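You operate a simulated robot arm through the tools that you are given. There is no shell and no other tool. Be economical: measure what you need, move in short steps, check, and stop when the job is done.

Carry out the task below with a simulated two-armed robot. There is one attempt and no reset: what you move stays moved.

TASK
Take the lid off the cream tin and lay it down on the top of the hall cabinet. Put the umbrella case from the open shelf of the hall cabinet on top of the brown parcel on the top of the shoe cabinet. Take the bar of soap on the top of the hall cabinet and put it away on the cleaning cupboard top. Put the milk bottle marked "Oat Milk" from the top of the hall table on the cleaning cupboard top and the milk bottle labelled "Skim Milk" on the blue coaster. Open the cabinet drawer, put the suede block from the inside of the cabinet drawer on the cleaning cupboard top, then shut the drawer. Open the tin lid. The order is free. Set down upright: umbrella case, milk bottle.

Only the result counts: the job must be done as asked and must still hold three seconds after the hand-in. Knocking over, shifting, dropping, spilling or breaking anything else fails it. Lids that push on must go on centred and level and be pressed home; caps that screw on are set level and turned clockwise until they are tight.

THE ROBOT
Two 6-joint arms with two-finger parallel grippers on one trunk, on a base that drives. Base frame: it is fixed to the floor where the robot stands at the start and does not move with it; the origin is under the middle of the robot, x ahead of it, y to its left, z up. Units: mm, rad, N and s.
The left shoulder is at the start at [60, 187, 1097], the right one opposite. Places, roughly: blue coaster (9x9x2 cm) [500, -1600, 800]; cabinet drawer [500, -2900, 800]; cleaning cupboard top [-300, -5300, 800]; milk bottle [500, -1750, 1000]; parcel [500, -2750, 1000]; suede block (7x4x3 cm) [500, -3100, 800]; tin lid [700, -1800, 800]; umbrella case (6x6x17 cm) [400, -100, 400]. Payload 1.57 kg a hand.
The tool frame of a hand sits at the grasp point between the pads (the TCP): z along the fingers, y along the line on which they close. The tips reach 30 mm beyond it. The gripper opens to 110 mm. The fingers are 24 mm wide and 12 mm thick; the gripper's body (48 by 112 mm) begins 78 mm behind the TCP.
Orientation is told as [roll, pitch, yaw] about the base's x, y, z axes, in that order, counted from this pose: with the fingers straight down and closing along the base's y, the tool's x points along the base's -x, its y along +y and its z along -z.

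THE INTERFACE
- The arms move only by the tool arm_command. It takes "left_motion", "right_motion" or both (then of equal length, played together; a hand with none holds still); each is a list of rows, each an object (a shift or turn left out is 0, a gripper value left out holds the last) with "turn": the turn, a rotation vector about the tool's x, y, z in units of 4 degrees (1.0 is 4 degrees), a list of three; "travel": the shift along the tool's x, y, z in units of 50 mm (1.0 is 50 mm), a list of three; "gripper": the gripper command, from -1 (fully open) to 1 (shut), values between in proportion. In form: [{"turn": [ax, ay, az], "travel": [dx, dy, dz], "gripper": gripper}, ...]. A call has 1 to 20 rows; each row shifts and turns the commanded pose from where the row before left it, along the tool's axes as they then stand. A call with a number of a shift or a turn outside -1 to 1 is refused whole. Each row takes 0.2 s and may step no farther than 50 mm and 0.15 rad from the row before; otherwise, or with a gripper value out of range, the whole call is refused. Where a pose cannot be reached the arm comes as near as it can. A force on the tool above 40 N (or 10 N above the force at the start of the call, whichever is more), or a blocked arm, ends the call early, and 0.2 s more pass. The fingers move at their own pace (about 153 mm/s each) and stop on an object; they squeeze with about 21 N. The grip force told is the motor's: it shows also when the fingers shut on nothing. Time passes only in rows, and 0.2 s behind the last, so rows that do not move let the fingers close. It gives the time, the measured TCP pose, the force on the tool (base axes), the opening and the grip force at its end, in the units of the frame above (readings bear some noise), with the torque about the TCP (base axes, N m) and any sound that the robot's microphone picked up.
- Cameras (640 x 400 px; columns grow to the right, rows downward): "scene" is now at [9.6, -9.2, 1625.5]; the picture's right is [-0.13, -0.99, 0.00], its down [-0.84, 0.11, -0.52] and it looks along [0.52, -0.07, -0.85] (base axes); focal length 256 px, centre (320, 200). "left" rides on the left gripper at [70, -16, -141] in its tool frame; the picture's right is [0.23, 0.97, 0.00], its down [-0.86, 0.20, -0.48] and it looks along [-0.47, 0.11, 0.88] (tool axes); focal length 222 px, centre (320, 200). "right" rides on the right gripper at [70, 16, -141] in its tool frame; the picture's right is [-0.23, 0.97, 0.00], its down [-0.86, -0.20, -0.48] and it looks along [-0.47, -0.11, 0.88] (tool axes); focal length 222 px, centre (320, 200). There is no depth. A picture from a camera that has moved, and an enlarged one, comes with that camera's place and axes in the base frame and with its lens.
- snapshot(camera): a new picture of that camera. No time passes.
- raise_lower(by): slides the trunk up (or, below 0, down) by that many mm; the arms and the scene camera ride with it, the base frame stays. It gives what a move gives, with no picture.
- base_move(legs): drives the robot by 1 to 6 legs, each [ahead, left, turn to the left] in mm, mm and rad, along the robot's own axes; the way and the turn of a leg run together, so that a leg with both is an arc; at most 1500 mm and 3.142 rad a leg. The arms and the cameras ride along, it lands a little off, and it stops where it bumps. It gives what a move gives.
- aim_head(pan, tilt): turns the head with the scene camera to pan (to the left, within 1.501 rad either way) and tilt (down, from -0.506 to 1.204), counted from straight ahead of the robot. It gives what a move gives.
- zoom(camera, box): a new picture of the part [left, top, right, bottom] of that camera's present view, enlarged. No time passes.
- close_job(): hands the job in; it is judged then, once.

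Work in short steps. Places have to be worked out from the pictures, the camera data and where the tool is seen: move nearer, look again, correct. Check each grasp and each placing, and mend what went wrong. You have 207 turns and 190 pictures in all, those below and enlarged ones among them. Open the grippers and draw the arms clear of the work before you hand the job in, unless the task says otherwise.

The tools are called after "Request:" by a JSON object that holds its "fn" and its "kwargs". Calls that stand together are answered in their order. arm_command: Moves the arms, as the interface text tells. Its arguments: {"type":"object","properties":{"left_motion":{"type":"array","items":{"type":"object","properties":{"turn":{"type":"array","items":{"type":"number"}},"travel":{"type":"array","items":{"type":"number"}},"gripper":{"type":"number"}}}},"right_motion":{"type":"array","items":{"type":"object","properties":{"turn":{"type":"array","items":{"type":"number"}},"travel":{"type":"array","items":{"type":"number"}},"gripper":{"type":"number"}}}}},"required":[]} The other tools are called the same way: raise_lower (by) slides the trunk up or down; base_move (legs) drives the base; aim_head (pan, tilt) turns the head that bears the scene camera; snapshot (camera) takes a picture; zoom (camera, box) takes an enlarged picture of a part of a camera's view; close_job () hands the job in.

At the start:

```text
time_s: 0.0
left_tool_pos: [431.1, 32.1, 1045.5]
left_ee_rot: [0.001, -0.002, -0.001]
left_force: [-0.1, 0.9, -0.6]
left_wrist_torque: [0.01, 0.05, -0.02]
left_width: 109.8
left_grasp_force: 0.0
right_tool_pos: [388.2, -264.7, 1074.4]
right_ee_rot: [0.0, 0.001, -0.002]
right_force: [-0.8, -0.2, -0.5]
right_wrist_torque: [0.0, 0.01, -0.01]
right_width: 109.9
right_grasp_force: 0.1
trunk travel left (down, up): [-725.0, 265.0]
robot x, y, heading: [1.2, 2.8, 0.001]
head pan, tilt: [-0.133, 1.019]
```

scene: 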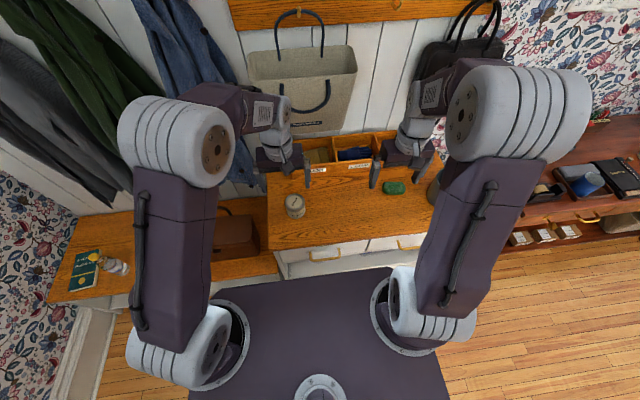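
right: 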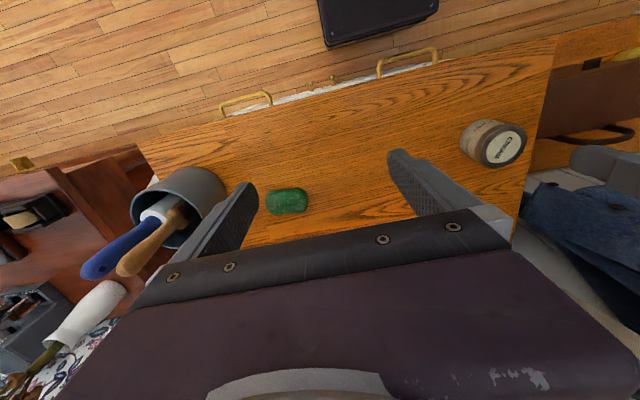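
left: 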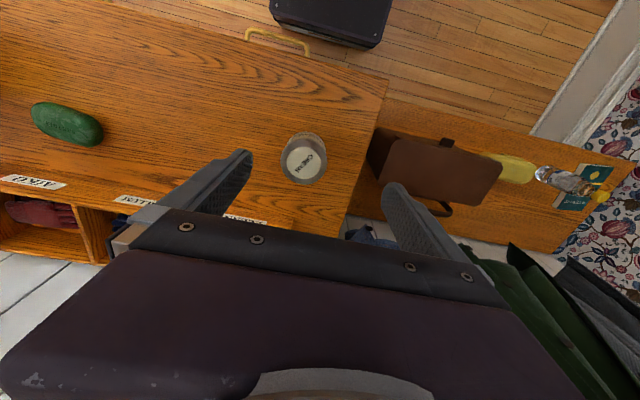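

I start by surveying: cream tin appears near [478,15,856] on the hall cabinet. I turn the head to look right towards the other furniture.

Request:
{"fn": "aim_head", "kwargs": {"pan": -1.1, "tilt": 0.5}}

Request:
{"fn": "snapshot", "kwargs": {"camera": "scene"}}

```text
time_s: 1.2
left_tool_pos: [432.8, 32.1, 1043.8]
left_ee_rot: [-0.001, -0.001, -0.001]
left_force: [0.0, 0.2, -1.2]
left_wrist_torque: [0.03, 0.0, 0.01]
left_width: 110.1
left_grasp_force: 0.1
right_tool_pos: [387.8, -261.9, 1075.0]
right_ee_rot: [-0.001, 0.001, -0.001]
right_force: [0.4, -0.6, -0.6]
right_wrist_torque: [-0.04, 0.0, 0.02]
right_width: 109.9
right_grasp_force: 0.1
trunk travel left (down, up): [-725.0, 265.0]
robot x, y, heading: [3.4, 1.4, -0.002]
head pan, tilt: [-1.1, 0.499]
```

```text
186 pictures are left
camera scene: at [-16.8, -81.2, 1667.9], right [-0.89, -0.45, 0.0], down [-0.22, 0.43, -0.88], along [0.4, -0.78, -0.48], focal length 256 px, centre (320, 200)
```

scene: 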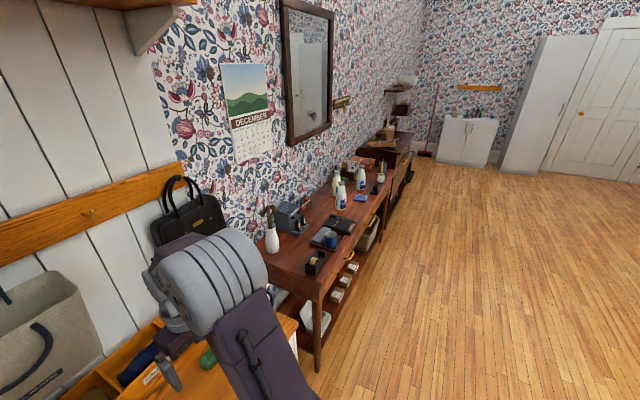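

I look closely at the cream tin and straight ahead at the cabinet.

Request:
{"fn": "zoom", "kwargs": {"camera": "left", "box": [240, 110, 368, 190]}}

Request:
{"fn": "zoom", "kwargs": {"camera": "right", "box": [420, 90, 580, 190]}}

Request:
{"fn": "aim_head", "kwargs": {"pan": 0, "tilt": 1.2}}

Request:
{"fn": "snapshot", "kwargs": {"camera": "scene"}}

```text
5.00 times, centred on (304, 150) of left
camera zoom: at [362.8, 15.9, 1186.0], right [-0.23, 0.97, 0.0], down [0.85, 0.2, 0.48], along [0.47, 0.11, -0.88], focal length 1111 px, centre (400, 450)
```

zoom: 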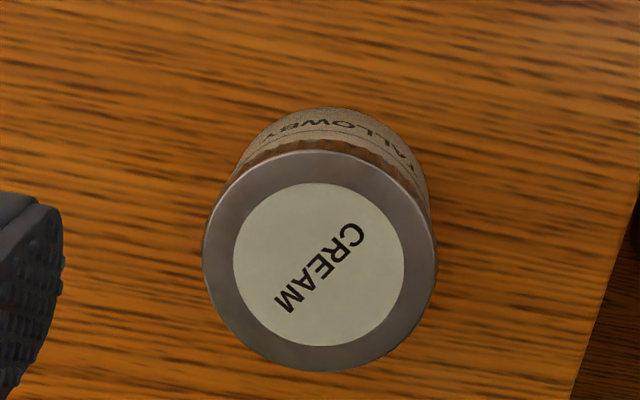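

```text
4.00 times, centred on (500, 140) of right
camera zoom: at [319.1, -245.8, 1215.9], right [0.23, 0.97, 0.0], down [0.86, -0.2, 0.48], along [0.47, -0.11, -0.88], focal length 888 px, centre (-400, 440)
```

zoom: 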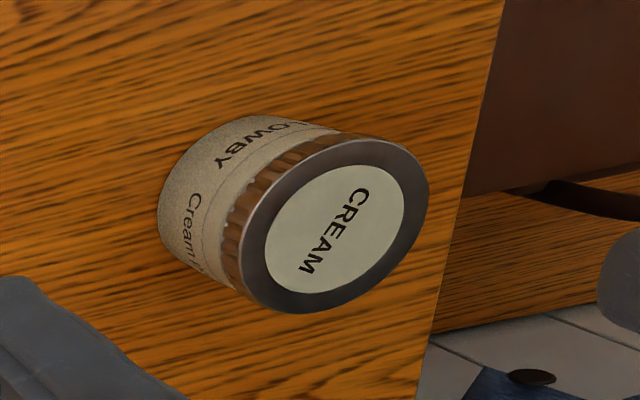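

```text
time_s: 2.6
left_tool_pos: [433.0, 31.9, 1045.5]
left_ee_rot: [0.0, -0.003, 0.001]
left_force: [0.2, -0.4, 0.6]
left_wrist_torque: [0.03, 0.01, -0.01]
left_width: 110.2
left_grasp_force: 0.0
right_tool_pos: [387.2, -263.1, 1074.2]
right_ee_rot: [-0.001, 0.0, 0.0]
right_force: [-0.1, 0.4, -0.4]
right_wrist_torque: [0.0, -0.04, 0.05]
right_width: 110.0
right_grasp_force: 0.0
trunk travel left (down, up): [-725.0, 265.0]
robot x, y, heading: [-2.0, -0.9, -0.004]
head pan, tilt: [0.0, 1.201]
```

```text
183 pictures are left
camera scene: at [-2.3, -0.2, 1614.2], right [0.0, -1.0, 0.0], down [-0.93, 0.0, -0.36], along [0.36, 0.0, -0.93], focal length 256 px, centre (320, 200)
```

scene: 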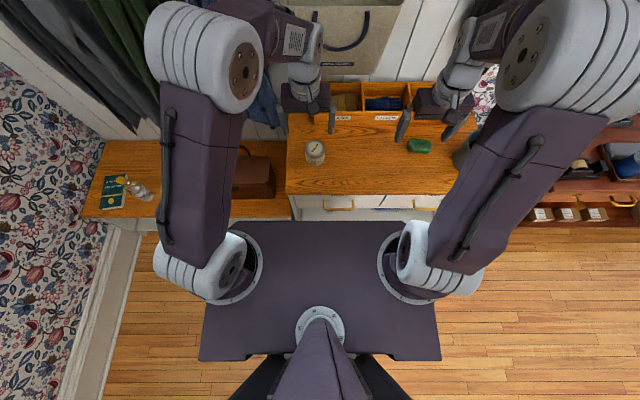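

Lid top centre triangulates to about [480,18,861], diameter ~71 mm, with a fluted skirt about 15 mm high. I move the left hand above it and look.

Request:
{"fn": "arm_command", "kwargs": {"left_motion": [{"travel": [-0.47, -0.14, 0.5]}, {"travel": [-0.47, -0.14, 0.5]}, {"travel": [0, 0, 0.9]}, {}]}}

Request:
{"fn": "snapshot", "kwargs": {"camera": "left"}}

Request:
{"fn": "snapshot", "kwargs": {"camera": "right"}}

```text
time_s: 3.6
left_tool_pos: [478.7, 18.3, 950.5]
left_ee_rot: [-0.002, -0.001, 0.001]
left_force: [-0.7, 0.2, -0.1]
left_wrist_torque: [-0.03, 0.0, 0.01]
left_width: 110.0
left_grasp_force: 0.0
right_tool_pos: [388.0, -262.7, 1074.4]
right_ee_rot: [0.0, 0.0, 0.0]
right_force: [-0.1, 0.5, -0.9]
right_wrist_torque: [0.01, 0.01, 0.03]
right_width: 109.8
right_grasp_force: 0.0
trunk travel left (down, up): [-725.0, 265.0]
robot x, y, heading: [0.7, -1.9, 0.001]
head pan, tilt: [0.0, 1.201]
```

```text
182 pictures are left
camera left: at [408.5, 3.2, 1091.3], right [-0.23, 0.97, 0.0], down [0.85, 0.2, 0.48], along [0.47, 0.11, -0.88], focal length 222 px, centre (320, 200)
```

left: 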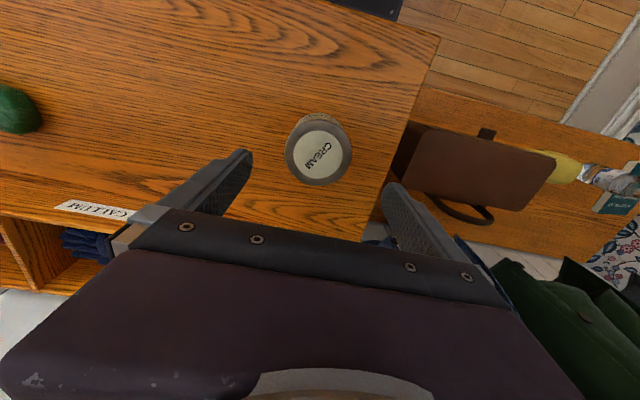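

```text
181 pictures are left
camera right: at [319.0, -245.9, 1215.9], right [0.23, 0.97, 0.0], down [0.86, -0.2, 0.48], along [0.47, -0.11, -0.88], focal length 222 px, centre (320, 200)
```

right: 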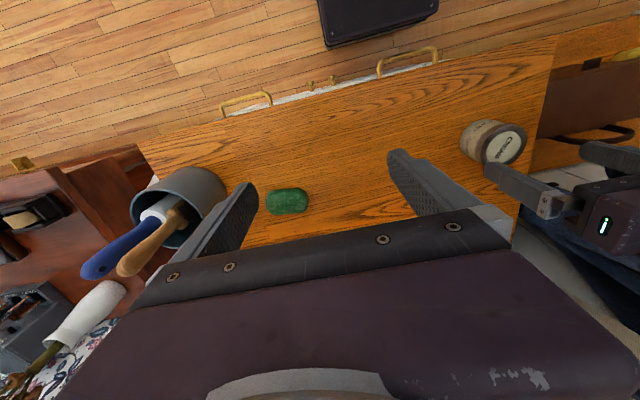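

Lid confirmed at [478,19]. Descend so only the tips straddle the skirt, then close.

Request:
{"fn": "arm_command", "kwargs": {"left_motion": [{"travel": [0, 0.02, 0.8]}, {"travel": [0, 0, 0.65]}, {}, {"gripper": 1}, {"gripper": 1}, {"gripper": 1}]}}

Request:
{"fn": "zoom", "kwargs": {"camera": "right", "box": [420, 90, 580, 190]}}

```text
time_s: 5.0
left_tool_pos: [479.1, 19.5, 878.8]
left_ee_rot: [0.001, -0.002, 0.001]
left_force: [-0.5, -1.0, -0.5]
left_wrist_torque: [0.04, 0.04, 0.0]
left_width: 70.1
left_grasp_force: 21.2
right_tool_pos: [388.2, -261.8, 1075.0]
right_ee_rot: [0.001, 0.001, 0.001]
right_force: [-0.1, 0.3, -0.2]
right_wrist_torque: [0.03, -0.02, 0.01]
right_width: 109.9
right_grasp_force: 0.0
trunk travel left (down, up): [-725.0, 265.0]
robot x, y, heading: [-0.3, -3.2, 0.002]
head pan, tilt: [0.0, 1.201]
```

```text
4.00 times, centred on (500, 140) of right
camera zoom: at [319.1, -245.9, 1215.9], right [0.23, 0.97, 0.0], down [0.86, -0.2, 0.48], along [0.47, -0.11, -0.88], focal length 888 px, centre (-400, 440)
```

zoom: 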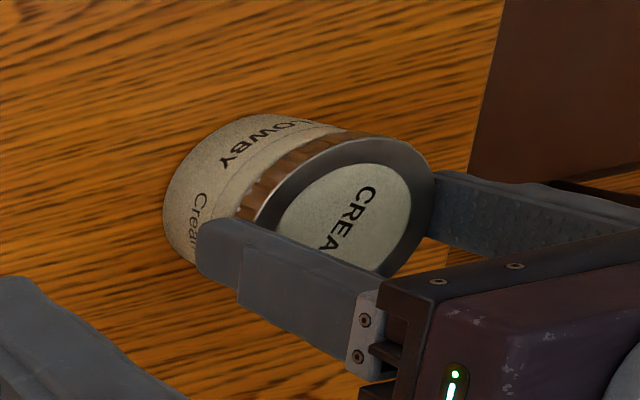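

Grip at 70 mm on the skirt. I turn counter-clockwise a bit and check whether the body turns along (screw or push-on lid).

Request:
{"fn": "arm_command", "kwargs": {"left_motion": [{"turn": [0, 0, -1]}, {"turn": [0, 0, -1]}, {"turn": [0, 0, -1]}, {"turn": [0, 0, -1]}, {"turn": [0, 0, -1]}, {"turn": [0, 0, -1]}, {}]}}

Request:
{"fn": "zoom", "kwargs": {"camera": "right", "box": [420, 90, 580, 190]}}

```text
time_s: 6.6
left_tool_pos: [480.7, 18.2, 878.2]
left_ee_rot: [0.0, -0.001, 0.419]
left_force: [-0.2, -0.5, -0.6]
left_wrist_torque: [0.01, 0.02, 0.0]
left_width: 69.9
left_grasp_force: 21.5
right_tool_pos: [388.0, -262.0, 1074.3]
right_ee_rot: [-0.001, -0.001, 0.0]
right_force: [0.7, 0.0, 0.0]
right_wrist_torque: [0.03, 0.0, 0.03]
right_width: 109.7
right_grasp_force: 0.0
trunk travel left (down, up): [-725.0, 265.0]
robot x, y, heading: [3.6, -1.2, -0.0]
head pan, tilt: [0.0, 1.201]
```

```text
4.00 times, centred on (500, 140) of right
camera zoom: at [319.2, -245.9, 1215.8], right [0.23, 0.97, 0.0], down [0.86, -0.2, 0.48], along [0.47, -0.11, -0.88], focal length 888 px, centre (-400, 440)
```

zoom: 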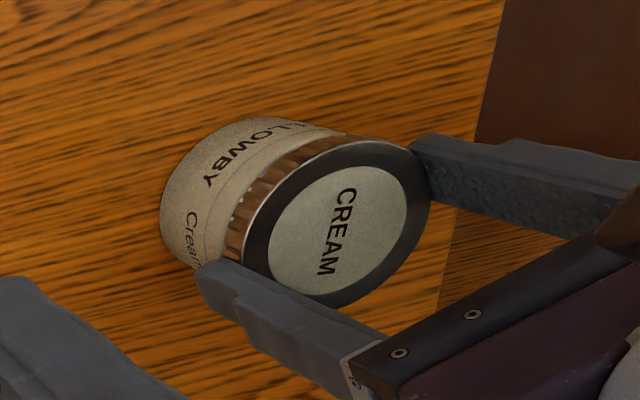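

Body seems to have turned along with the lid. I lift 10 mm to see whether the lid comes off freely.

Request:
{"fn": "arm_command", "kwargs": {"left_motion": [{"travel": [0, 0, -0.1]}, {"travel": [0, 0, -0.1]}, {}]}}

Request:
{"fn": "zoom", "kwargs": {"camera": "right", "box": [420, 90, 580, 190]}}

```text
time_s: 7.4
left_tool_pos: [481.1, 19.1, 887.8]
left_ee_rot: [0.001, 0.0, 0.419]
left_force: [-0.2, 0.6, -1.2]
left_wrist_torque: [-0.02, 0.02, -0.01]
left_width: 70.0
left_grasp_force: 21.7
right_tool_pos: [388.0, -262.3, 1074.5]
right_ee_rot: [0.002, 0.0, 0.0]
right_force: [-0.5, 0.1, 0.9]
right_wrist_torque: [-0.03, -0.03, 0.0]
right_width: 110.1
right_grasp_force: 0.1
trunk travel left (down, up): [-725.0, 265.0]
robot x, y, heading: [2.1, 2.0, 0.001]
head pan, tilt: [0.0, 1.201]
```

```text
4.00 times, centred on (500, 140) of right
camera zoom: at [319.3, -245.9, 1215.8], right [0.23, 0.97, 0.0], down [0.86, -0.2, 0.48], along [0.47, -0.11, -0.88], focal length 888 px, centre (-400, 440)
```

zoom: 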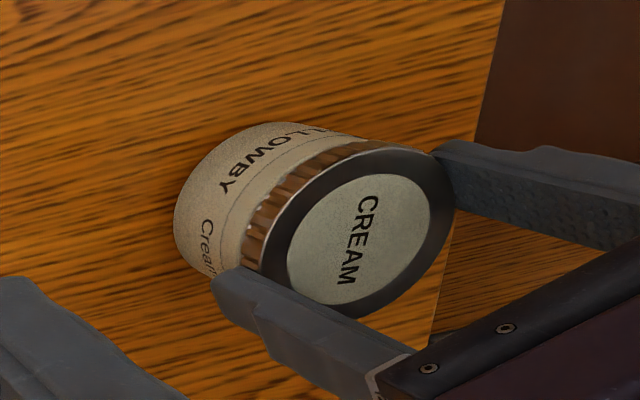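

The whole tin lifts, so the lid is screwed or tight: I need the right hand to hold the body. I wind the left wrist clockwise (tin hanging free), then set the tin back down; meanwhile turn the right hand for a sideways approach.

Request:
{"fn": "arm_command", "kwargs": {"left_motion": [{"turn": [0, 0, 1]}, {"turn": [0, 0, 1]}, {"turn": [0, 0, 1]}, {"turn": [0, 0, 1]}, {"turn": [0, 0, 1]}, {"turn": [0, 0, 1]}, {"turn": [0, 0, 1]}, {"turn": [0, 0, 1]}, {"turn": [0, 0, 1]}, {"turn": [0, 0, 1]}, {"turn": [0, 0, 1]}, {"turn": [0, 0, 1]}, {"turn": [0, 0, 1]}, {"turn": [0, 0, 1]}, {"turn": [0, 0, 1]}, {"turn": [0, 0, 1]}, {"turn": [0, 0, 1]}, {"turn": [0, 0, 1]}, {"turn": [0, 0, 1]}, {"turn": [0, 0, 1]}], "right_motion": [{"turn": [0, 0, 1], "travel": [0.3, 0, 0]}, {"turn": [0, 0, 1], "travel": [0.3, 0, 0]}, {"turn": [0, 0, 1]}, {"turn": [0, 0, 1]}, {"turn": [0, 0, 1]}, {"turn": [0, 0, 1]}, {"turn": [0, 0, 1]}, {"turn": [0, 0, 1]}, {"turn": [0, 0, 1]}, {"turn": [0, 0, 1]}, {"turn": [0, 0, 1]}, {"turn": [0, 0, 1]}, {"turn": [0, 0, 1]}, {"turn": [0, 0, 1]}, {"turn": [0, 0, 1]}, {"turn": [0, 0, 1]}, {"turn": [0, 0, 1]}, {"turn": [0, 0, 1]}, {"turn": [0, 0, 1]}, {"turn": [0, 0, 1]}]}}

Request:
{"fn": "arm_command", "kwargs": {"left_motion": [{"turn": [0, 0, 1]}, {"turn": [0, 0, 1]}, {"turn": [0, 0, 1]}, {"travel": [0, 0, 0.1]}, {"travel": [0, 0, 0.08]}, {}, {}, {}, {}, {}, {}, {}, {}, {}, {}, {}, {}, {}, {}, {}], "right_motion": [{"turn": [0, 0, 1]}, {"turn": [0, 0, 1]}, {"turn": [0, 0, 0.5]}, {"turn": [0, 1, 0]}, {"turn": [0, 1, 0]}, {"turn": [0, 1, 0]}, {"turn": [0, 1, 0]}, {"turn": [0, 1, 0]}, {"turn": [0, 1, 0]}, {"turn": [0, 1, 0]}, {"turn": [0, 1, 0]}, {"turn": [0, 1, 0]}, {"turn": [0, 1, 0]}, {"turn": [0, 1, 0]}, {"turn": [0, 1, 0]}, {"turn": [0, 1, 0]}, {"turn": [0, 1, 0]}, {"turn": [0, 1, 0]}, {"turn": [0, 1, 0]}, {"turn": [0, 1, 0]}]}}

Request:
{"fn": "snapshot", "kwargs": {"camera": "right"}}

Request:
{"fn": "snapshot", "kwargs": {"camera": "scene"}}

```text
time_s: 11.6
left_tool_pos: [479.6, 19.3, 886.8]
left_ee_rot: [0.0, 0.0, -0.979]
left_force: [-0.3, -1.0, -1.3]
left_wrist_torque: [-0.02, -0.01, -0.03]
left_width: 69.5
left_grasp_force: 21.4
right_tool_pos: [358.0, -260.2, 1074.4]
right_ee_rot: [0.0, 0.001, -1.396]
right_force: [-0.4, 0.0, 0.3]
right_wrist_torque: [0.01, -0.01, -0.05]
right_width: 110.0
right_grasp_force: 0.1
trunk travel left (down, up): [-725.0, 265.0]
robot x, y, heading: [1.1, 2.0, 0.002]
head pan, tilt: [0.0, 1.201]
```

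```text
time_s: 15.8
left_tool_pos: [480.6, 18.4, 878.9]
left_ee_rot: [0.0, 0.002, -1.187]
left_force: [0.6, -0.7, -1.3]
left_wrist_torque: [-0.01, -0.01, 0.01]
left_width: 69.7
left_grasp_force: 20.9
right_tool_pos: [357.9, -262.8, 1073.3]
right_ee_rot: [0.001, 1.189, -1.57]
right_force: [0.4, 0.4, -0.5]
right_wrist_torque: [0.0, -0.02, 0.01]
right_width: 110.0
right_grasp_force: 0.0
trunk travel left (down, up): [-725.0, 265.0]
robot x, y, heading: [1.6, -1.6, -0.001]
head pan, tilt: [0.0, 1.201]
```

```text
177 pictures are left
camera right: at [374.6, -366.7, 1191.4], right [0.97, -0.09, -0.21], down [-0.2, -0.76, -0.61], along [-0.11, 0.64, -0.76], focal length 222 px, centre (320, 200)
```

right: 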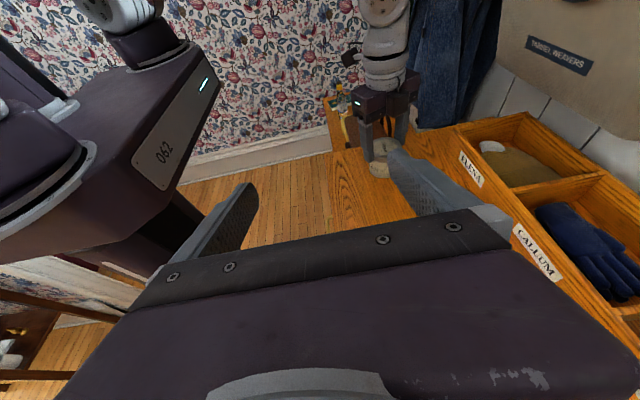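

```text
176 pictures are left
camera scene: at [-1.9, -0.8, 1614.2], right [0.0, -1.0, 0.0], down [-0.93, 0.0, -0.36], along [0.36, 0.0, -0.93], focal length 256 px, centre (320, 200)
```

scene: 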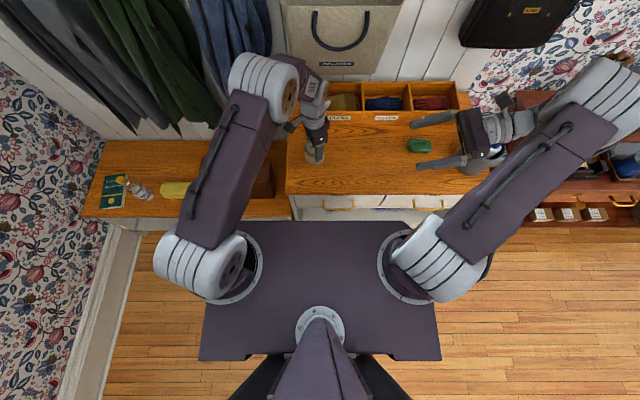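

Left hand holds the tin at rest on the cabinet. Move the right hand to a pre-grasp about 130 mm short of the tin body along its approach line.

Request:
{"fn": "arm_command", "kwargs": {"right_motion": [{"travel": [-0.418, 0.407, 0.739]}, {"travel": [-0.418, 0.407, 0.739]}, {"travel": [-0.418, 0.407, 0.739]}, {"travel": [-0.418, 0.407, 0.739]}, {"travel": [-0.418, 0.407, 0.739]}, {"travel": [-0.418, 0.407, 0.739]}, {}]}}

Request:
{"fn": "snapshot", "kwargs": {"camera": "right"}}

Request:
{"fn": "snapshot", "kwargs": {"camera": "scene"}}

```text
time_s: 17.4
left_tool_pos: [479.6, 18.7, 881.0]
left_ee_rot: [0.002, -0.001, -1.186]
left_force: [0.4, 0.1, -0.8]
left_wrist_torque: [0.01, 0.0, 0.01]
left_width: 69.7
left_grasp_force: 20.5
right_tool_pos: [481.1, -102.7, 872.3]
right_ee_rot: [-0.001, 1.186, -1.573]
right_force: [0.6, 0.5, 0.1]
right_wrist_torque: [-0.06, -0.01, 0.0]
right_width: 109.9
right_grasp_force: 0.1
trunk travel left (down, up): [-725.0, 265.0]
robot x, y, heading: [-3.4, -0.2, -0.002]
head pan, tilt: [0.0, 1.201]
```

```text
175 pictures are left
camera right: at [498.4, -207.2, 990.3], right [0.97, -0.09, -0.21], down [-0.2, -0.76, -0.61], along [-0.11, 0.64, -0.76], focal length 222 px, centre (320, 200)
```

right: 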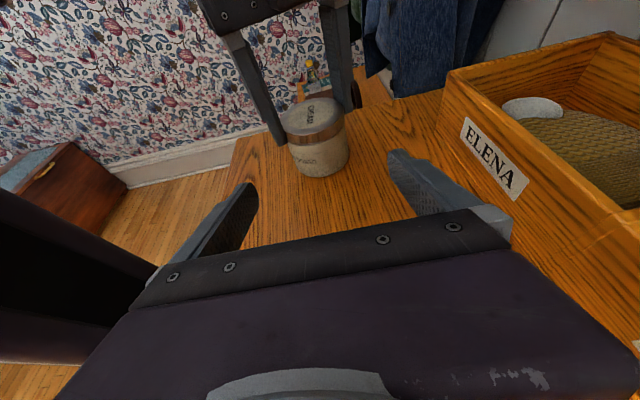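

```text
174 pictures are left
camera scene: at [-2.8, -0.6, 1614.2], right [0.0, -1.0, 0.0], down [-0.93, 0.0, -0.36], along [0.36, 0.0, -0.93], focal length 256 px, centre (320, 200)
```

scene: 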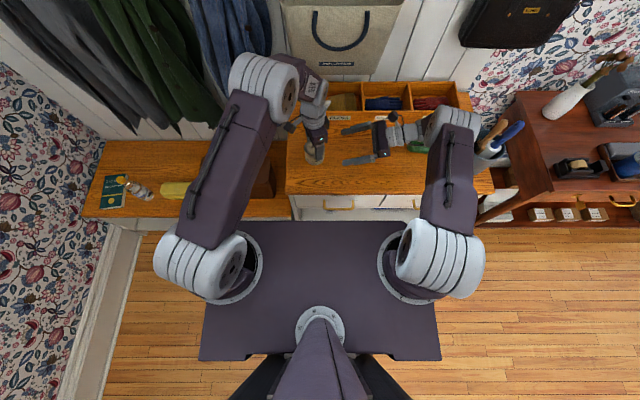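

Path clear, tin between the open fingers. Approach along the tool axis and close on the body.

Request:
{"fn": "arm_command", "kwargs": {"right_motion": [{"travel": [0, 0, 0.7]}, {"travel": [0, 0, 0.7]}, {"travel": [0, 0, 0.7]}, {"travel": [0, 0, 0.4]}, {}]}}

Request:
{"fn": "snapshot", "kwargs": {"camera": "right"}}

Request:
{"fn": "snapshot", "kwargs": {"camera": "left"}}

```text
time_s: 18.6
left_tool_pos: [480.7, 18.1, 878.6]
left_ee_rot: [0.0, -0.002, -1.186]
left_force: [-0.1, 0.1, -1.1]
left_wrist_torque: [0.02, 0.01, 0.0]
left_width: 69.5
left_grasp_force: 21.2
right_tool_pos: [480.9, 11.3, 828.7]
right_ee_rot: [0.0, 1.187, -1.572]
right_force: [-0.2, 0.3, -0.5]
right_wrist_torque: [0.03, 0.01, 0.03]
right_width: 109.8
right_grasp_force: 0.0
trunk travel left (down, up): [-725.0, 265.0]
robot x, y, heading: [-0.5, 0.8, 0.002]
head pan, tilt: [0.0, 1.201]
```

```text
173 pictures are left
camera right: at [497.9, -92.0, 946.3], right [0.97, -0.09, -0.21], down [-0.2, -0.76, -0.61], along [-0.11, 0.64, -0.76], focal length 222 px, centre (320, 200)
```

right: 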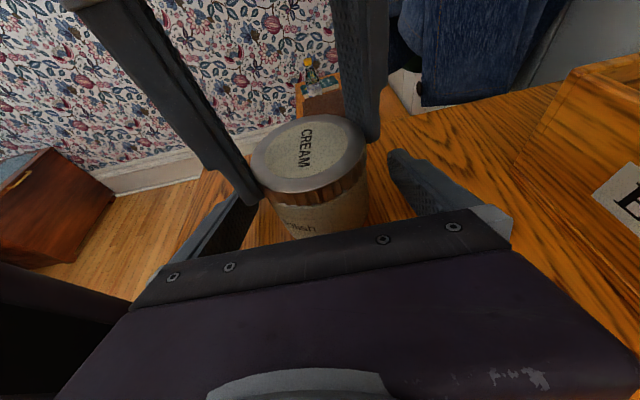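

```text
172 pictures are left
camera left: at [438.2, 77.0, 1020.5], right [0.82, 0.58, 0.0], down [0.5, -0.72, 0.48], along [0.28, -0.39, -0.88], focal length 222 px, centre (320, 200)
```

left: 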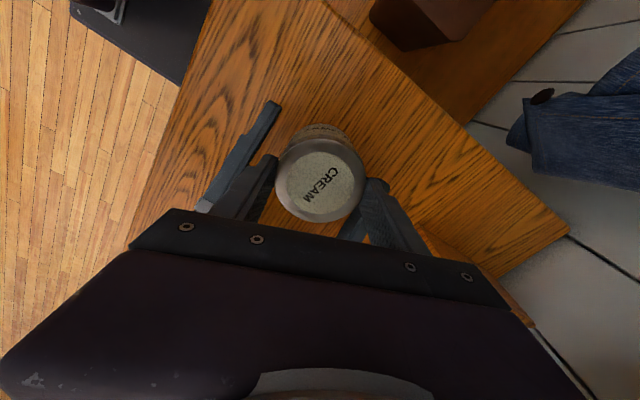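

Right fingers straddle the body. Close, then turn the lid counter-clockwise 80°.

Request:
{"fn": "arm_command", "kwargs": {"right_motion": [{"gripper": 1}, {"gripper": 1}, {"gripper": 1}, {}]}}

Request:
{"fn": "arm_command", "kwargs": {"left_motion": [{"turn": [0, 0, -1]}, {"turn": [0, 0, -1]}, {"turn": [0, 0, -1]}, {"turn": [0, 0, -1]}, {"turn": [0, 0, -1]}, {"turn": [0, 0, -1]}, {"turn": [0, 0, -1]}, {"turn": [0, 0, -1]}, {"turn": [0, 0, -1]}, {"turn": [0, 0, -1]}, {"turn": [0, 0, -1]}, {"turn": [0, 0, -1]}, {"turn": [0, 0, -1]}, {"turn": [0, 0, -1]}, {"turn": [0, 0, -1]}, {"turn": [0, 0, -1]}, {"turn": [0, 0, -1]}, {"turn": [0, 0, -1]}, {"turn": [0, 0, -1]}, {"turn": [0, 0, -1]}]}}

Request:
{"fn": "snapshot", "kwargs": {"camera": "right"}}

```text
time_s: 19.6
left_tool_pos: [480.3, 19.8, 878.7]
left_ee_rot: [0.001, -0.002, -1.185]
left_force: [-1.6, 4.0, 20.9]
left_wrist_torque: [-0.26, 1.01, -0.33]
left_width: 69.4
left_grasp_force: 21.4
right_tool_pos: [480.7, 13.2, 828.1]
right_ee_rot: [-0.002, 1.186, -1.574]
right_force: [1.6, -4.3, -20.7]
right_wrist_torque: [0.33, -0.94, 0.27]
right_width: 68.7
right_grasp_force: 20.5
trunk travel left (down, up): [-725.0, 265.0]
robot x, y, heading: [-1.6, 2.0, 0.001]
head pan, tilt: [0.0, 1.201]
```

```text
time_s: 20.3
left_tool_pos: [479.8, 20.9, 879.3]
left_ee_rot: [0.001, -0.001, -1.025]
left_force: [2.1, 0.0, -1.8]
left_wrist_torque: [-0.14, 0.11, 0.28]
left_width: 69.2
left_grasp_force: 21.0
right_tool_pos: [481.7, 11.6, 826.1]
right_ee_rot: [0.0, 1.182, -1.576]
right_force: [-2.0, -0.3, -0.5]
right_wrist_torque: [0.09, -0.21, -0.26]
right_width: 68.3
right_grasp_force: 20.9
trunk travel left (down, up): [-725.0, 265.0]
robot x, y, heading: [1.2, 0.1, 0.0]
head pan, tilt: [0.0, 1.201]
stopped in row 3 (right hand): the force on the tool passed its limit (the readings are from after the stop); the commanded pose is now the measured one
```

```text
171 pictures are left
camera right: at [497.6, -92.6, 945.0], right [0.97, -0.09, -0.21], down [-0.2, -0.77, -0.61], along [-0.11, 0.64, -0.76], focal length 222 px, centre (320, 200)
```

right: 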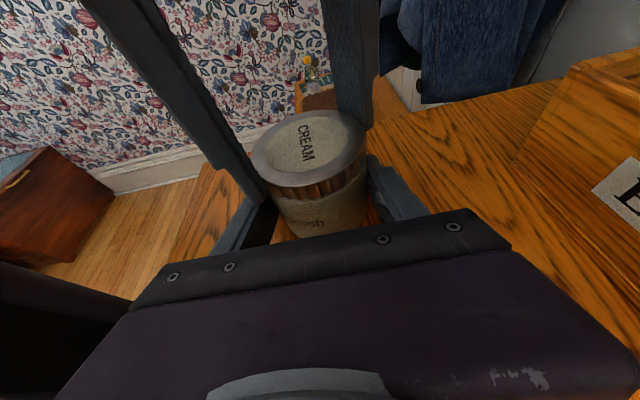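

The limit tripped once as the squeeze settled; readings are now near zero. I try the turn again in smaller steps.

Request:
{"fn": "arm_command", "kwargs": {"left_motion": [{"turn": [0, 0, -0.5]}, {"turn": [0, 0, -0.5]}, {"turn": [0, 0, -0.5]}, {"turn": [0, 0, -0.5]}, {"turn": [0, 0, -0.5]}, {"turn": [0, 0, -0.5]}, {"turn": [0, 0, -0.5]}, {"turn": [0, 0, -0.5]}, {"turn": [0, 0, -0.5]}, {"turn": [0, 0, -0.5]}]}}

Request:
{"fn": "snapshot", "kwargs": {"camera": "right"}}

```text
time_s: 22.5
left_tool_pos: [479.8, 19.5, 879.6]
left_ee_rot: [-0.001, 0.003, -0.678]
left_force: [-3.3, -0.3, 2.1]
left_wrist_torque: [0.01, 0.05, -0.21]
left_width: 69.4
left_grasp_force: 21.3
right_tool_pos: [480.2, 10.8, 826.3]
right_ee_rot: [0.002, 1.178, -1.574]
right_force: [3.3, 0.1, -1.7]
right_wrist_torque: [-0.03, 0.11, 0.16]
right_width: 68.3
right_grasp_force: 21.1
trunk travel left (down, up): [-725.0, 265.0]
robot x, y, heading: [-2.6, -3.1, 0.0]
head pan, tilt: [0.0, 1.201]
```

```text
170 pictures are left
camera right: at [497.9, -92.6, 945.1], right [0.97, -0.09, -0.21], down [-0.2, -0.77, -0.61], along [-0.11, 0.63, -0.77], focal length 222 px, centre (320, 200)
```

right: 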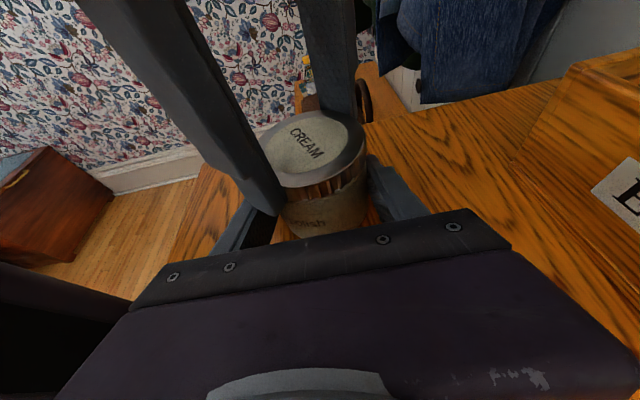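

Lid turns while the body stays: it is a screw cap. Continue turning counter-clockwise.

Request:
{"fn": "arm_command", "kwargs": {"left_motion": [{"turn": [0, 0, -0.8]}, {"turn": [0, 0, -0.8]}, {"turn": [0, 0, -0.8]}, {"turn": [0, 0, -0.8]}, {"turn": [0, 0, -0.8]}, {"turn": [0, 0, -0.8]}, {"turn": [0, 0, -0.8]}, {"turn": [0, 0, -0.8]}, {"turn": [0, 0, -0.8]}, {"turn": [0, 0, -0.8]}, {"turn": [0, 0, -0.8]}, {"turn": [0, 0, -0.8]}, {"turn": [0, 0, -0.8]}, {"turn": [0, 0, -0.8]}, {"turn": [0, 0, -0.8]}, {"turn": [0, 0, -0.8]}, {"turn": [0, 0, -0.8]}, {"turn": [0, 0, -0.8]}, {"turn": [0, 0, -0.8]}, {"turn": [0, 0, -0.8]}]}}

Request:
{"fn": "snapshot", "kwargs": {"camera": "right"}}

```text
time_s: 26.7
left_tool_pos: [480.8, 20.5, 879.9]
left_ee_rot: [0.003, -0.002, 0.442]
left_force: [4.7, 5.2, -1.8]
left_wrist_torque: [0.06, -0.09, -0.06]
left_width: 69.1
left_grasp_force: 21.3
right_tool_pos: [481.1, 11.1, 826.8]
right_ee_rot: [-0.002, 1.183, -1.577]
right_force: [-3.5, -5.9, 0.7]
right_wrist_torque: [0.26, -0.06, 0.06]
right_width: 68.1
right_grasp_force: 21.1
trunk travel left (down, up): [-725.0, 265.0]
robot x, y, heading: [-2.3, 1.2, 0.002]
head pan, tilt: [0.0, 1.201]
```

```text
169 pictures are left
camera right: at [497.7, -92.8, 944.9], right [0.97, -0.09, -0.21], down [-0.2, -0.77, -0.61], along [-0.11, 0.63, -0.77], focal length 222 px, centre (320, 200)
```

right: 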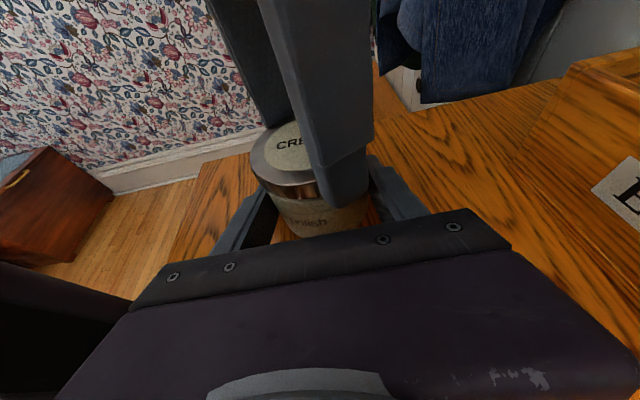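

About 85° unscrewed. Continue another 60°, then try a small lift.

Request:
{"fn": "arm_command", "kwargs": {"left_motion": [{"turn": [0, 0, -0.8]}, {"turn": [0, 0, -0.8]}, {"turn": [0, 0, -0.8]}, {"turn": [0, 0, -0.8]}, {"turn": [0, 0, -0.8]}, {"turn": [0, 0, -0.8]}, {"turn": [0, 0, -0.8]}, {"turn": [0, 0, -0.8]}, {"turn": [0, 0, -0.8]}, {"turn": [0, 0, -0.8]}, {"turn": [0, 0, -0.8]}, {"turn": [0, 0, -0.8]}, {"turn": [0, 0, -0.8]}, {"turn": [0, 0, -0.8]}, {"turn": [0, 0, -0.8]}, {"turn": [0, 0, -0.8]}, {"travel": [0, 0, -0.05]}, {"travel": [0, 0, -0.05]}, {}]}}

Request:
{"fn": "snapshot", "kwargs": {"camera": "right"}}

```text
time_s: 30.7
left_tool_pos: [481.5, 21.7, 884.0]
left_ee_rot: [0.001, -0.001, 1.335]
left_force: [7.5, 0.5, -14.9]
left_wrist_torque: [0.03, -0.17, -0.03]
left_width: 69.0
left_grasp_force: 20.8
right_tool_pos: [480.2, 10.6, 827.2]
right_ee_rot: [-0.002, 1.181, -1.573]
right_force: [-7.3, -0.6, 13.1]
right_wrist_torque: [0.18, -0.25, 0.13]
right_width: 68.5
right_grasp_force: 21.0
trunk travel left (down, up): [-725.0, 265.0]
robot x, y, heading: [-0.2, 1.2, 0.0]
head pan, tilt: [0.0, 1.201]
```

```text
168 pictures are left
camera right: at [497.8, -92.8, 945.4], right [0.97, -0.09, -0.21], down [-0.2, -0.77, -0.61], along [-0.11, 0.64, -0.76], focal length 222 px, centre (320, 200)
```

right: 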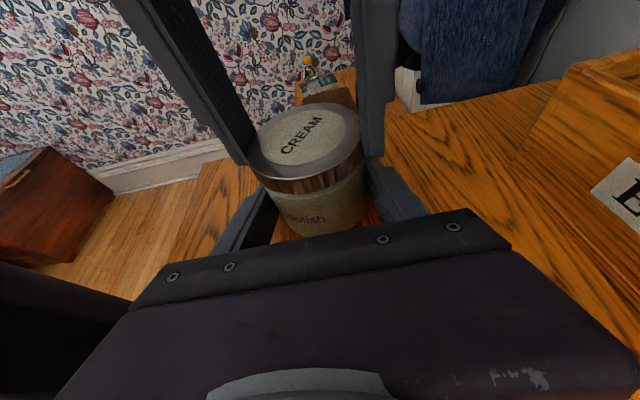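

Still engaged (15 N pull). Open the left hand, wind back clockwise, regrip.

Request:
{"fn": "arm_command", "kwargs": {"left_motion": [{"gripper": -0.3}, {"gripper": -0.3, "travel": [0, 0, -0.1]}, {"turn": [0, 0, 1]}, {"turn": [0, 0, 1]}, {"turn": [0, 0, 1]}, {"turn": [0, 0, 1]}, {"turn": [0, 0, 1]}, {"turn": [0, 0, 1]}, {"turn": [0, 0, 1]}, {"turn": [0, 0, 1]}, {"turn": [0, 0, 1]}, {"turn": [0, 0, 1]}, {"turn": [0, 0, 1]}, {"turn": [0, 0, 1]}, {"turn": [0, 0, 1]}, {"turn": [0, 0, 1]}, {"turn": [0, 0, 1]}, {"turn": [0, 0, 1]}, {"turn": [0, 0, 1]}, {"turn": [0, 0, 1]}]}}

Request:
{"fn": "arm_command", "kwargs": {"left_motion": [{"turn": [0, 0, 1]}, {"turn": [0, 0, 1]}, {"turn": [0, 0, 1]}, {"turn": [0, 0, 1]}, {"turn": [0, 0, 1]}, {"turn": [0, 0, 1]}, {"turn": [0, 0, 1]}, {"turn": [0, 0, 1]}, {"turn": [0, 0, 1]}, {"turn": [0, 0, 1]}, {"turn": [0, 0, 1]}, {"turn": [0, 0, 1]}, {"turn": [0, 0, 1]}, {"turn": [0, 0, 1]}, {"travel": [0, 0, 0.1]}, {"gripper": 1}, {"gripper": 1}, {"gripper": 1}]}}

Request:
{"fn": "snapshot", "kwargs": {"camera": "right"}}

```text
time_s: 34.9
left_tool_pos: [480.8, 20.6, 890.0]
left_ee_rot: [0.001, -0.003, 0.076]
left_force: [-1.8, 3.3, -1.7]
left_wrist_torque: [0.04, 0.02, 0.06]
left_width: 74.2
left_grasp_force: 1.4
right_tool_pos: [480.6, 11.0, 826.8]
right_ee_rot: [0.0, 1.182, -1.572]
right_force: [1.7, -3.5, -0.3]
right_wrist_torque: [0.12, 0.06, -0.05]
right_width: 68.2
right_grasp_force: 20.9
trunk travel left (down, up): [-725.0, 265.0]
robot x, y, heading: [-2.9, 0.8, -0.001]
head pan, tilt: [0.0, 1.201]
```

```text
time_s: 38.7
left_tool_pos: [481.8, 20.8, 885.1]
left_ee_rot: [0.002, 0.0, -0.9]
left_force: [-2.3, -0.8, 12.1]
left_wrist_torque: [0.02, 0.12, -0.02]
left_width: 71.5
left_grasp_force: 21.0
right_tool_pos: [480.5, 11.6, 824.7]
right_ee_rot: [-0.002, 1.18, -1.574]
right_force: [1.9, 0.7, -13.5]
right_wrist_torque: [-0.17, 0.01, 0.0]
right_width: 68.2
right_grasp_force: 21.3
trunk travel left (down, up): [-725.0, 265.0]
robot x, y, heading: [-0.1, 0.1, -0.002]
head pan, tilt: [0.0, 1.201]
```

```text
167 pictures are left
camera right: at [497.6, -92.6, 944.9], right [0.97, -0.09, -0.21], down [-0.2, -0.77, -0.61], along [-0.11, 0.63, -0.77], focal length 222 px, centre (320, 200)
```

right: 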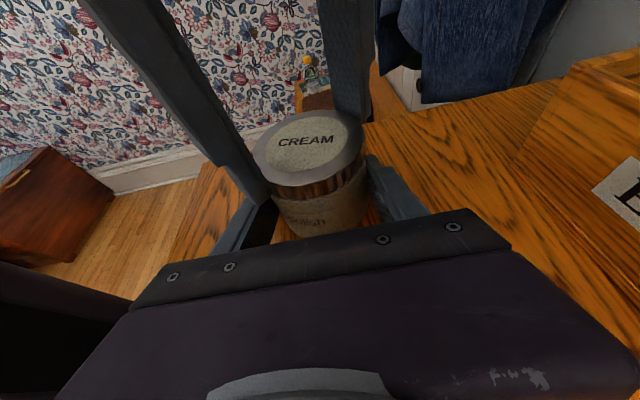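

The partial opening dragged the lid back a bit. Regripped; unscrew again through 125°, then lift-test.

Request:
{"fn": "arm_command", "kwargs": {"left_motion": [{"turn": [0, 0, -0.9]}, {"turn": [0, 0, -0.9]}, {"turn": [0, 0, -0.9]}, {"turn": [0, 0, -0.9]}, {"turn": [0, 0, -0.9]}, {"turn": [0, 0, -0.9]}, {"turn": [0, 0, -0.9]}, {"turn": [0, 0, -0.9]}, {"turn": [0, 0, -0.9]}, {"turn": [0, 0, -0.9]}, {"turn": [0, 0, -0.9]}, {"turn": [0, 0, -0.9]}, {"turn": [0, 0, -0.9]}, {"turn": [0, 0, -0.9]}, {"turn": [0, 0, -0.9]}, {"turn": [0, 0, -0.9]}, {"turn": [0, 0, -0.9]}, {"turn": [0, 0, -0.9]}, {"turn": [0, 0, -0.9]}, {"turn": [0, 0, -0.9]}]}}

Request:
{"fn": "arm_command", "kwargs": {"left_motion": [{"turn": [0, 0, -0.9]}, {"turn": [0, 0, -0.9]}, {"turn": [0, 0, -0.9]}, {"turn": [0, 0, -0.9]}, {"turn": [0, 0, -0.9]}, {"turn": [0, 0, -0.9]}, {"turn": [0, 0, -0.9]}, {"turn": [0, 0, -0.9]}, {"turn": [0, 0, -0.9]}, {"turn": [0, 0, -0.9]}, {"turn": [0, 0, -0.9]}, {"turn": [0, 0, -0.9]}, {"turn": [0, 0, -0.9]}, {"turn": [0, 0, -0.9]}, {"turn": [0, 0, -0.9]}, {"turn": [0, 0, -0.9]}, {"travel": [0, 0, -0.05]}, {}]}}

Request:
{"fn": "snapshot", "kwargs": {"camera": "right"}}

```text
time_s: 42.9
left_tool_pos: [480.8, 20.7, 885.5]
left_ee_rot: [0.002, 0.0, 0.357]
left_force: [9.0, 4.5, 6.2]
left_wrist_torque: [-0.04, -0.33, 0.0]
left_width: 71.0
left_grasp_force: 21.1
right_tool_pos: [480.8, 11.4, 826.1]
right_ee_rot: [0.001, 1.181, -1.572]
right_force: [-9.5, -5.0, -4.7]
right_wrist_torque: [0.34, -0.15, 0.09]
right_width: 68.2
right_grasp_force: 21.6
trunk travel left (down, up): [-725.0, 265.0]
robot x, y, heading: [2.1, 0.8, -0.0]
head pan, tilt: [0.0, 1.201]
```

```text
time_s: 46.7
left_tool_pos: [481.0, 22.1, 886.9]
left_ee_rot: [-0.001, 0.0, 1.364]
left_force: [0.5, -0.8, 0.4]
left_wrist_torque: [0.0, 0.0, -0.04]
left_width: 70.6
left_grasp_force: 21.1
right_tool_pos: [481.4, 10.9, 827.6]
right_ee_rot: [0.001, 1.182, -1.574]
right_force: [1.0, 0.2, -0.9]
right_wrist_torque: [-0.01, 0.03, -0.03]
right_width: 68.4
right_grasp_force: 21.0
trunk travel left (down, up): [-725.0, 265.0]
robot x, y, heading: [-3.2, -1.3, -0.0]
head pan, tilt: [0.0, 1.201]
```

```text
166 pictures are left
camera right: at [497.7, -92.7, 945.1], right [0.97, -0.09, -0.21], down [-0.2, -0.77, -0.61], along [-0.11, 0.64, -0.76], focal length 222 px, centre (320, 200)
```

right: 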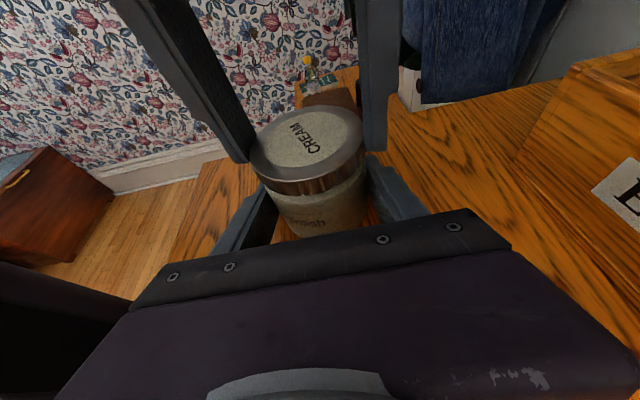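

Forces are near zero now; the lid looks loose. Lift it.

Request:
{"fn": "arm_command", "kwargs": {"left_motion": [{"travel": [0, 0, -0.15]}, {"travel": [0, 0, -0.3]}, {"travel": [0, 0, -0.6]}, {"travel": [0, 0, -0.8]}, {}]}}

Request:
{"fn": "snapshot", "kwargs": {"camera": "right"}}

```text
time_s: 47.9
left_tool_pos: [480.7, 18.5, 978.3]
left_ee_rot: [0.0, -0.001, 1.361]
left_force: [-0.4, -0.7, -0.4]
left_wrist_torque: [0.01, -0.05, -0.01]
left_width: 70.6
left_grasp_force: 21.2
right_tool_pos: [480.7, 11.1, 827.4]
right_ee_rot: [-0.003, 1.182, -1.574]
right_force: [-0.3, 0.9, 0.5]
right_wrist_torque: [-0.02, 0.03, -0.01]
right_width: 68.2
right_grasp_force: 20.9
trunk travel left (down, up): [-725.0, 265.0]
robot x, y, heading: [-3.5, 0.6, -0.001]
head pan, tilt: [0.0, 1.201]
```

```text
165 pictures are left
camera right: at [497.8, -92.6, 945.1], right [0.97, -0.09, -0.21], down [-0.2, -0.77, -0.61], along [-0.11, 0.64, -0.76], focal length 222 px, centre (320, 200)
```

right: 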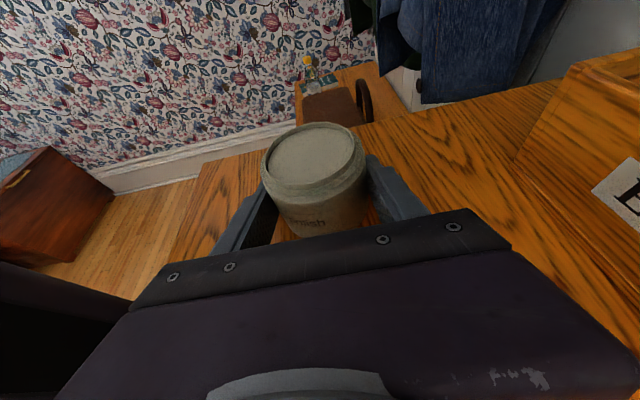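

Lid is off. Release the tin with the right hand and back away along its axis.

Request:
{"fn": "arm_command", "kwargs": {"right_motion": [{"gripper": 0.2}, {"gripper": -1}, {"gripper": -1}, {"travel": [0, 0, -0.5]}, {"travel": [0, 0, -0.9]}, {"travel": [0, 0, -0.9]}, {"travel": [0, 0, -0.9]}, {"travel": [0, 0, -0.9]}, {"travel": [0, 0, -0.9]}, {}]}}

Request:
{"fn": "snapshot", "kwargs": {"camera": "left"}}

Request:
{"fn": "snapshot", "kwargs": {"camera": "right"}}

```text
time_s: 50.1
left_tool_pos: [480.6, 18.7, 977.8]
left_ee_rot: [0.001, -0.002, 1.361]
left_force: [-0.7, -0.1, 0.8]
left_wrist_torque: [-0.03, -0.01, -0.01]
left_width: 70.5
left_grasp_force: 20.7
right_tool_pos: [478.1, -222.6, 921.8]
right_ee_rot: [-0.002, 1.178, -1.575]
right_force: [0.1, -0.1, 0.1]
right_wrist_torque: [-0.01, 0.0, -0.01]
right_width: 110.1
right_grasp_force: 0.0
trunk travel left (down, up): [-725.0, 265.0]
robot x, y, heading: [0.1, 2.2, -0.001]
head pan, tilt: [0.0, 1.201]
```

```text
164 pictures are left
camera left: at [481.1, -52.3, 1119.1], right [-1.0, -0.02, 0.0], down [-0.02, 0.88, 0.48], along [-0.01, 0.48, -0.88], focal length 222 px, centre (320, 200)
```

left: 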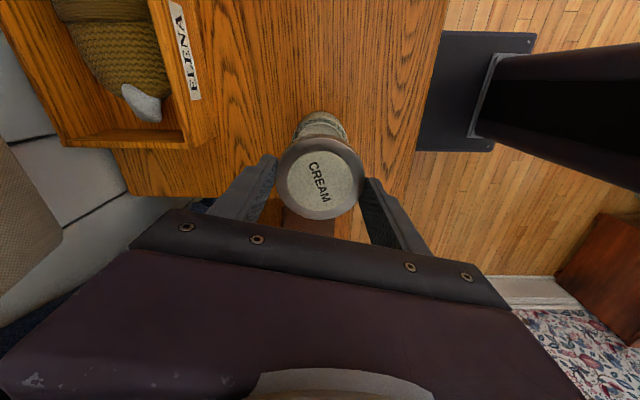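

```text
163 pictures are left
camera right: at [494.9, -326.6, 1039.9], right [0.97, -0.09, -0.21], down [-0.2, -0.77, -0.61], along [-0.11, 0.63, -0.77], focal length 222 px, centre (320, 200)
```

right: 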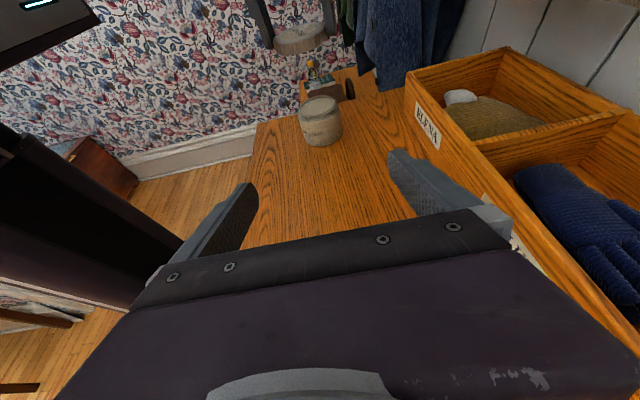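

Tin is fine and open. Retreat and re-straighten the right hand to vertical (keeping its closing axis along x, for the soap).

Request:
{"fn": "arm_command", "kwargs": {"right_motion": [{"travel": [0.5, 0, -0.8]}, {"travel": [0.5, 0, -0.8]}, {"travel": [0.3, 0, -0.6]}, {"turn": [0, -1, 0]}, {"turn": [0, -1, 0]}, {"turn": [0, -1, 0]}, {"turn": [0, -1, 0]}, {"turn": [0, -1, 0]}, {"turn": [0, -1, 0]}, {"turn": [0, -1, 0]}, {"turn": [0, -1, 0]}, {"turn": [0, -1, 0]}, {"turn": [0, -1, 0]}, {"turn": [0, -1, 0]}, {"turn": [0, -1, 0]}, {"turn": [0, -1, 0]}, {"turn": [0, -1, 0]}, {"turn": [0, -1, 0]}, {"turn": [0, -1, 0]}, {"turn": [0, -0.9, 0]}]}}

Request:
{"fn": "arm_command", "kwargs": {"left_motion": [{"travel": [0.632, -0.03, 0.2]}, {"travel": [0.632, -0.03, 0.2]}, {"travel": [0.632, -0.03, 0.5]}, {"travel": [0.632, -0.03, 0.8]}, {"travel": [0, 0, 0.4]}, {"travel": [0, 0, 0.3]}, {}]}}

Request:
{"fn": "snapshot", "kwargs": {"camera": "left"}}

Request:
{"fn": "snapshot", "kwargs": {"camera": "right"}}

```text
time_s: 54.3
left_tool_pos: [479.7, 19.2, 977.8]
left_ee_rot: [-0.001, -0.002, 1.36]
left_force: [0.7, -0.3, -0.2]
left_wrist_torque: [0.02, 0.01, 0.0]
left_width: 70.1
left_grasp_force: 20.9
right_tool_pos: [478.9, -296.8, 1023.5]
right_ee_rot: [0.001, 0.0, -1.573]
right_force: [-0.5, -0.5, 0.0]
right_wrist_torque: [0.02, -0.01, 0.0]
right_width: 110.3
right_grasp_force: 0.0
trunk travel left (down, up): [-725.0, 265.0]
robot x, y, heading: [-0.6, 0.9, -0.003]
head pan, tilt: [0.0, 1.201]
```

```text
refused: row 4 steps farther than a row can; nothing moved
```

```text
162 pictures are left
camera left: at [480.9, -52.5, 1119.2], right [-1.0, -0.02, 0.0], down [-0.02, 0.88, 0.48], along [-0.01, 0.48, -0.88], focal length 222 px, centre (320, 200)
```

left: 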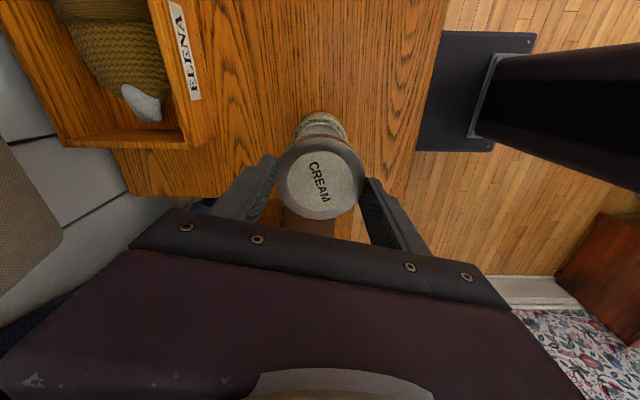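

```text
161 pictures are left
camera right: at [497.0, -227.3, 1165.2], right [0.97, -0.23, 0.0], down [-0.2, -0.85, 0.48], along [-0.11, -0.47, -0.88], focal length 222 px, centre (320, 200)
```

right: 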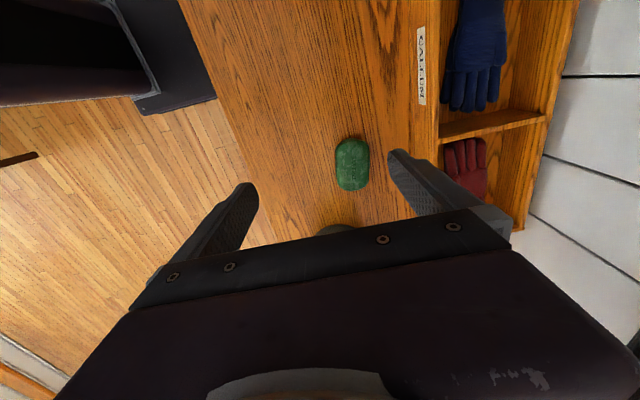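

Move the left hand with the lid over to about [460,-105] and lower in smaller steps.

Request:
{"fn": "arm_command", "kwargs": {"left_motion": [{"travel": [0.632, -0.03, 0.2]}, {"travel": [0.632, -0.03, 0.2]}, {"travel": [0.632, -0.03, 0.5]}, {"travel": [0.632, -0.03, 0.5]}, {"travel": [0, 0, 0.5]}, {"travel": [0, 0, 0.5]}, {}]}}

Request:
{"fn": "snapshot", "kwargs": {"camera": "right"}}

```text
time_s: 55.9
left_tool_pos: [457.5, -104.1, 859.2]
left_ee_rot: [0.0, -0.002, 1.361]
left_force: [-0.8, 0.8, -1.0]
left_wrist_torque: [0.0, 0.01, -0.02]
left_width: 69.9
left_grasp_force: 20.8
right_tool_pos: [479.3, -297.9, 1024.9]
right_ee_rot: [0.0, 0.002, -1.573]
right_force: [-1.9, -0.1, 0.3]
right_wrist_torque: [0.02, 0.02, -0.02]
right_width: 110.0
right_grasp_force: 0.1
trunk travel left (down, up): [-725.0, 265.0]
robot x, y, heading: [0.0, -1.1, 0.002]
head pan, tilt: [0.0, 1.201]
```

```text
160 pictures are left
camera right: at [496.9, -227.8, 1165.3], right [0.97, -0.23, 0.0], down [-0.2, -0.86, 0.48], along [-0.11, -0.46, -0.88], focal length 222 px, centre (320, 200)
```

right: 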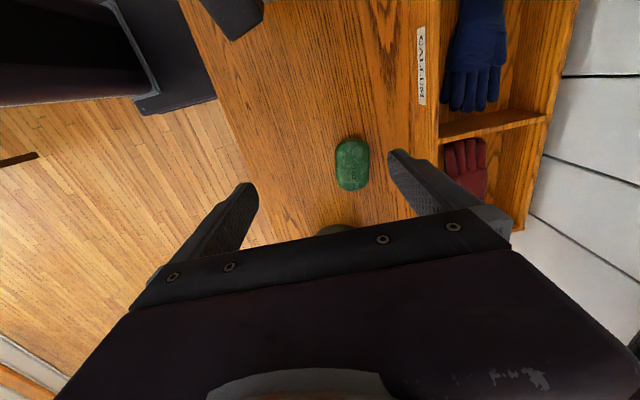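

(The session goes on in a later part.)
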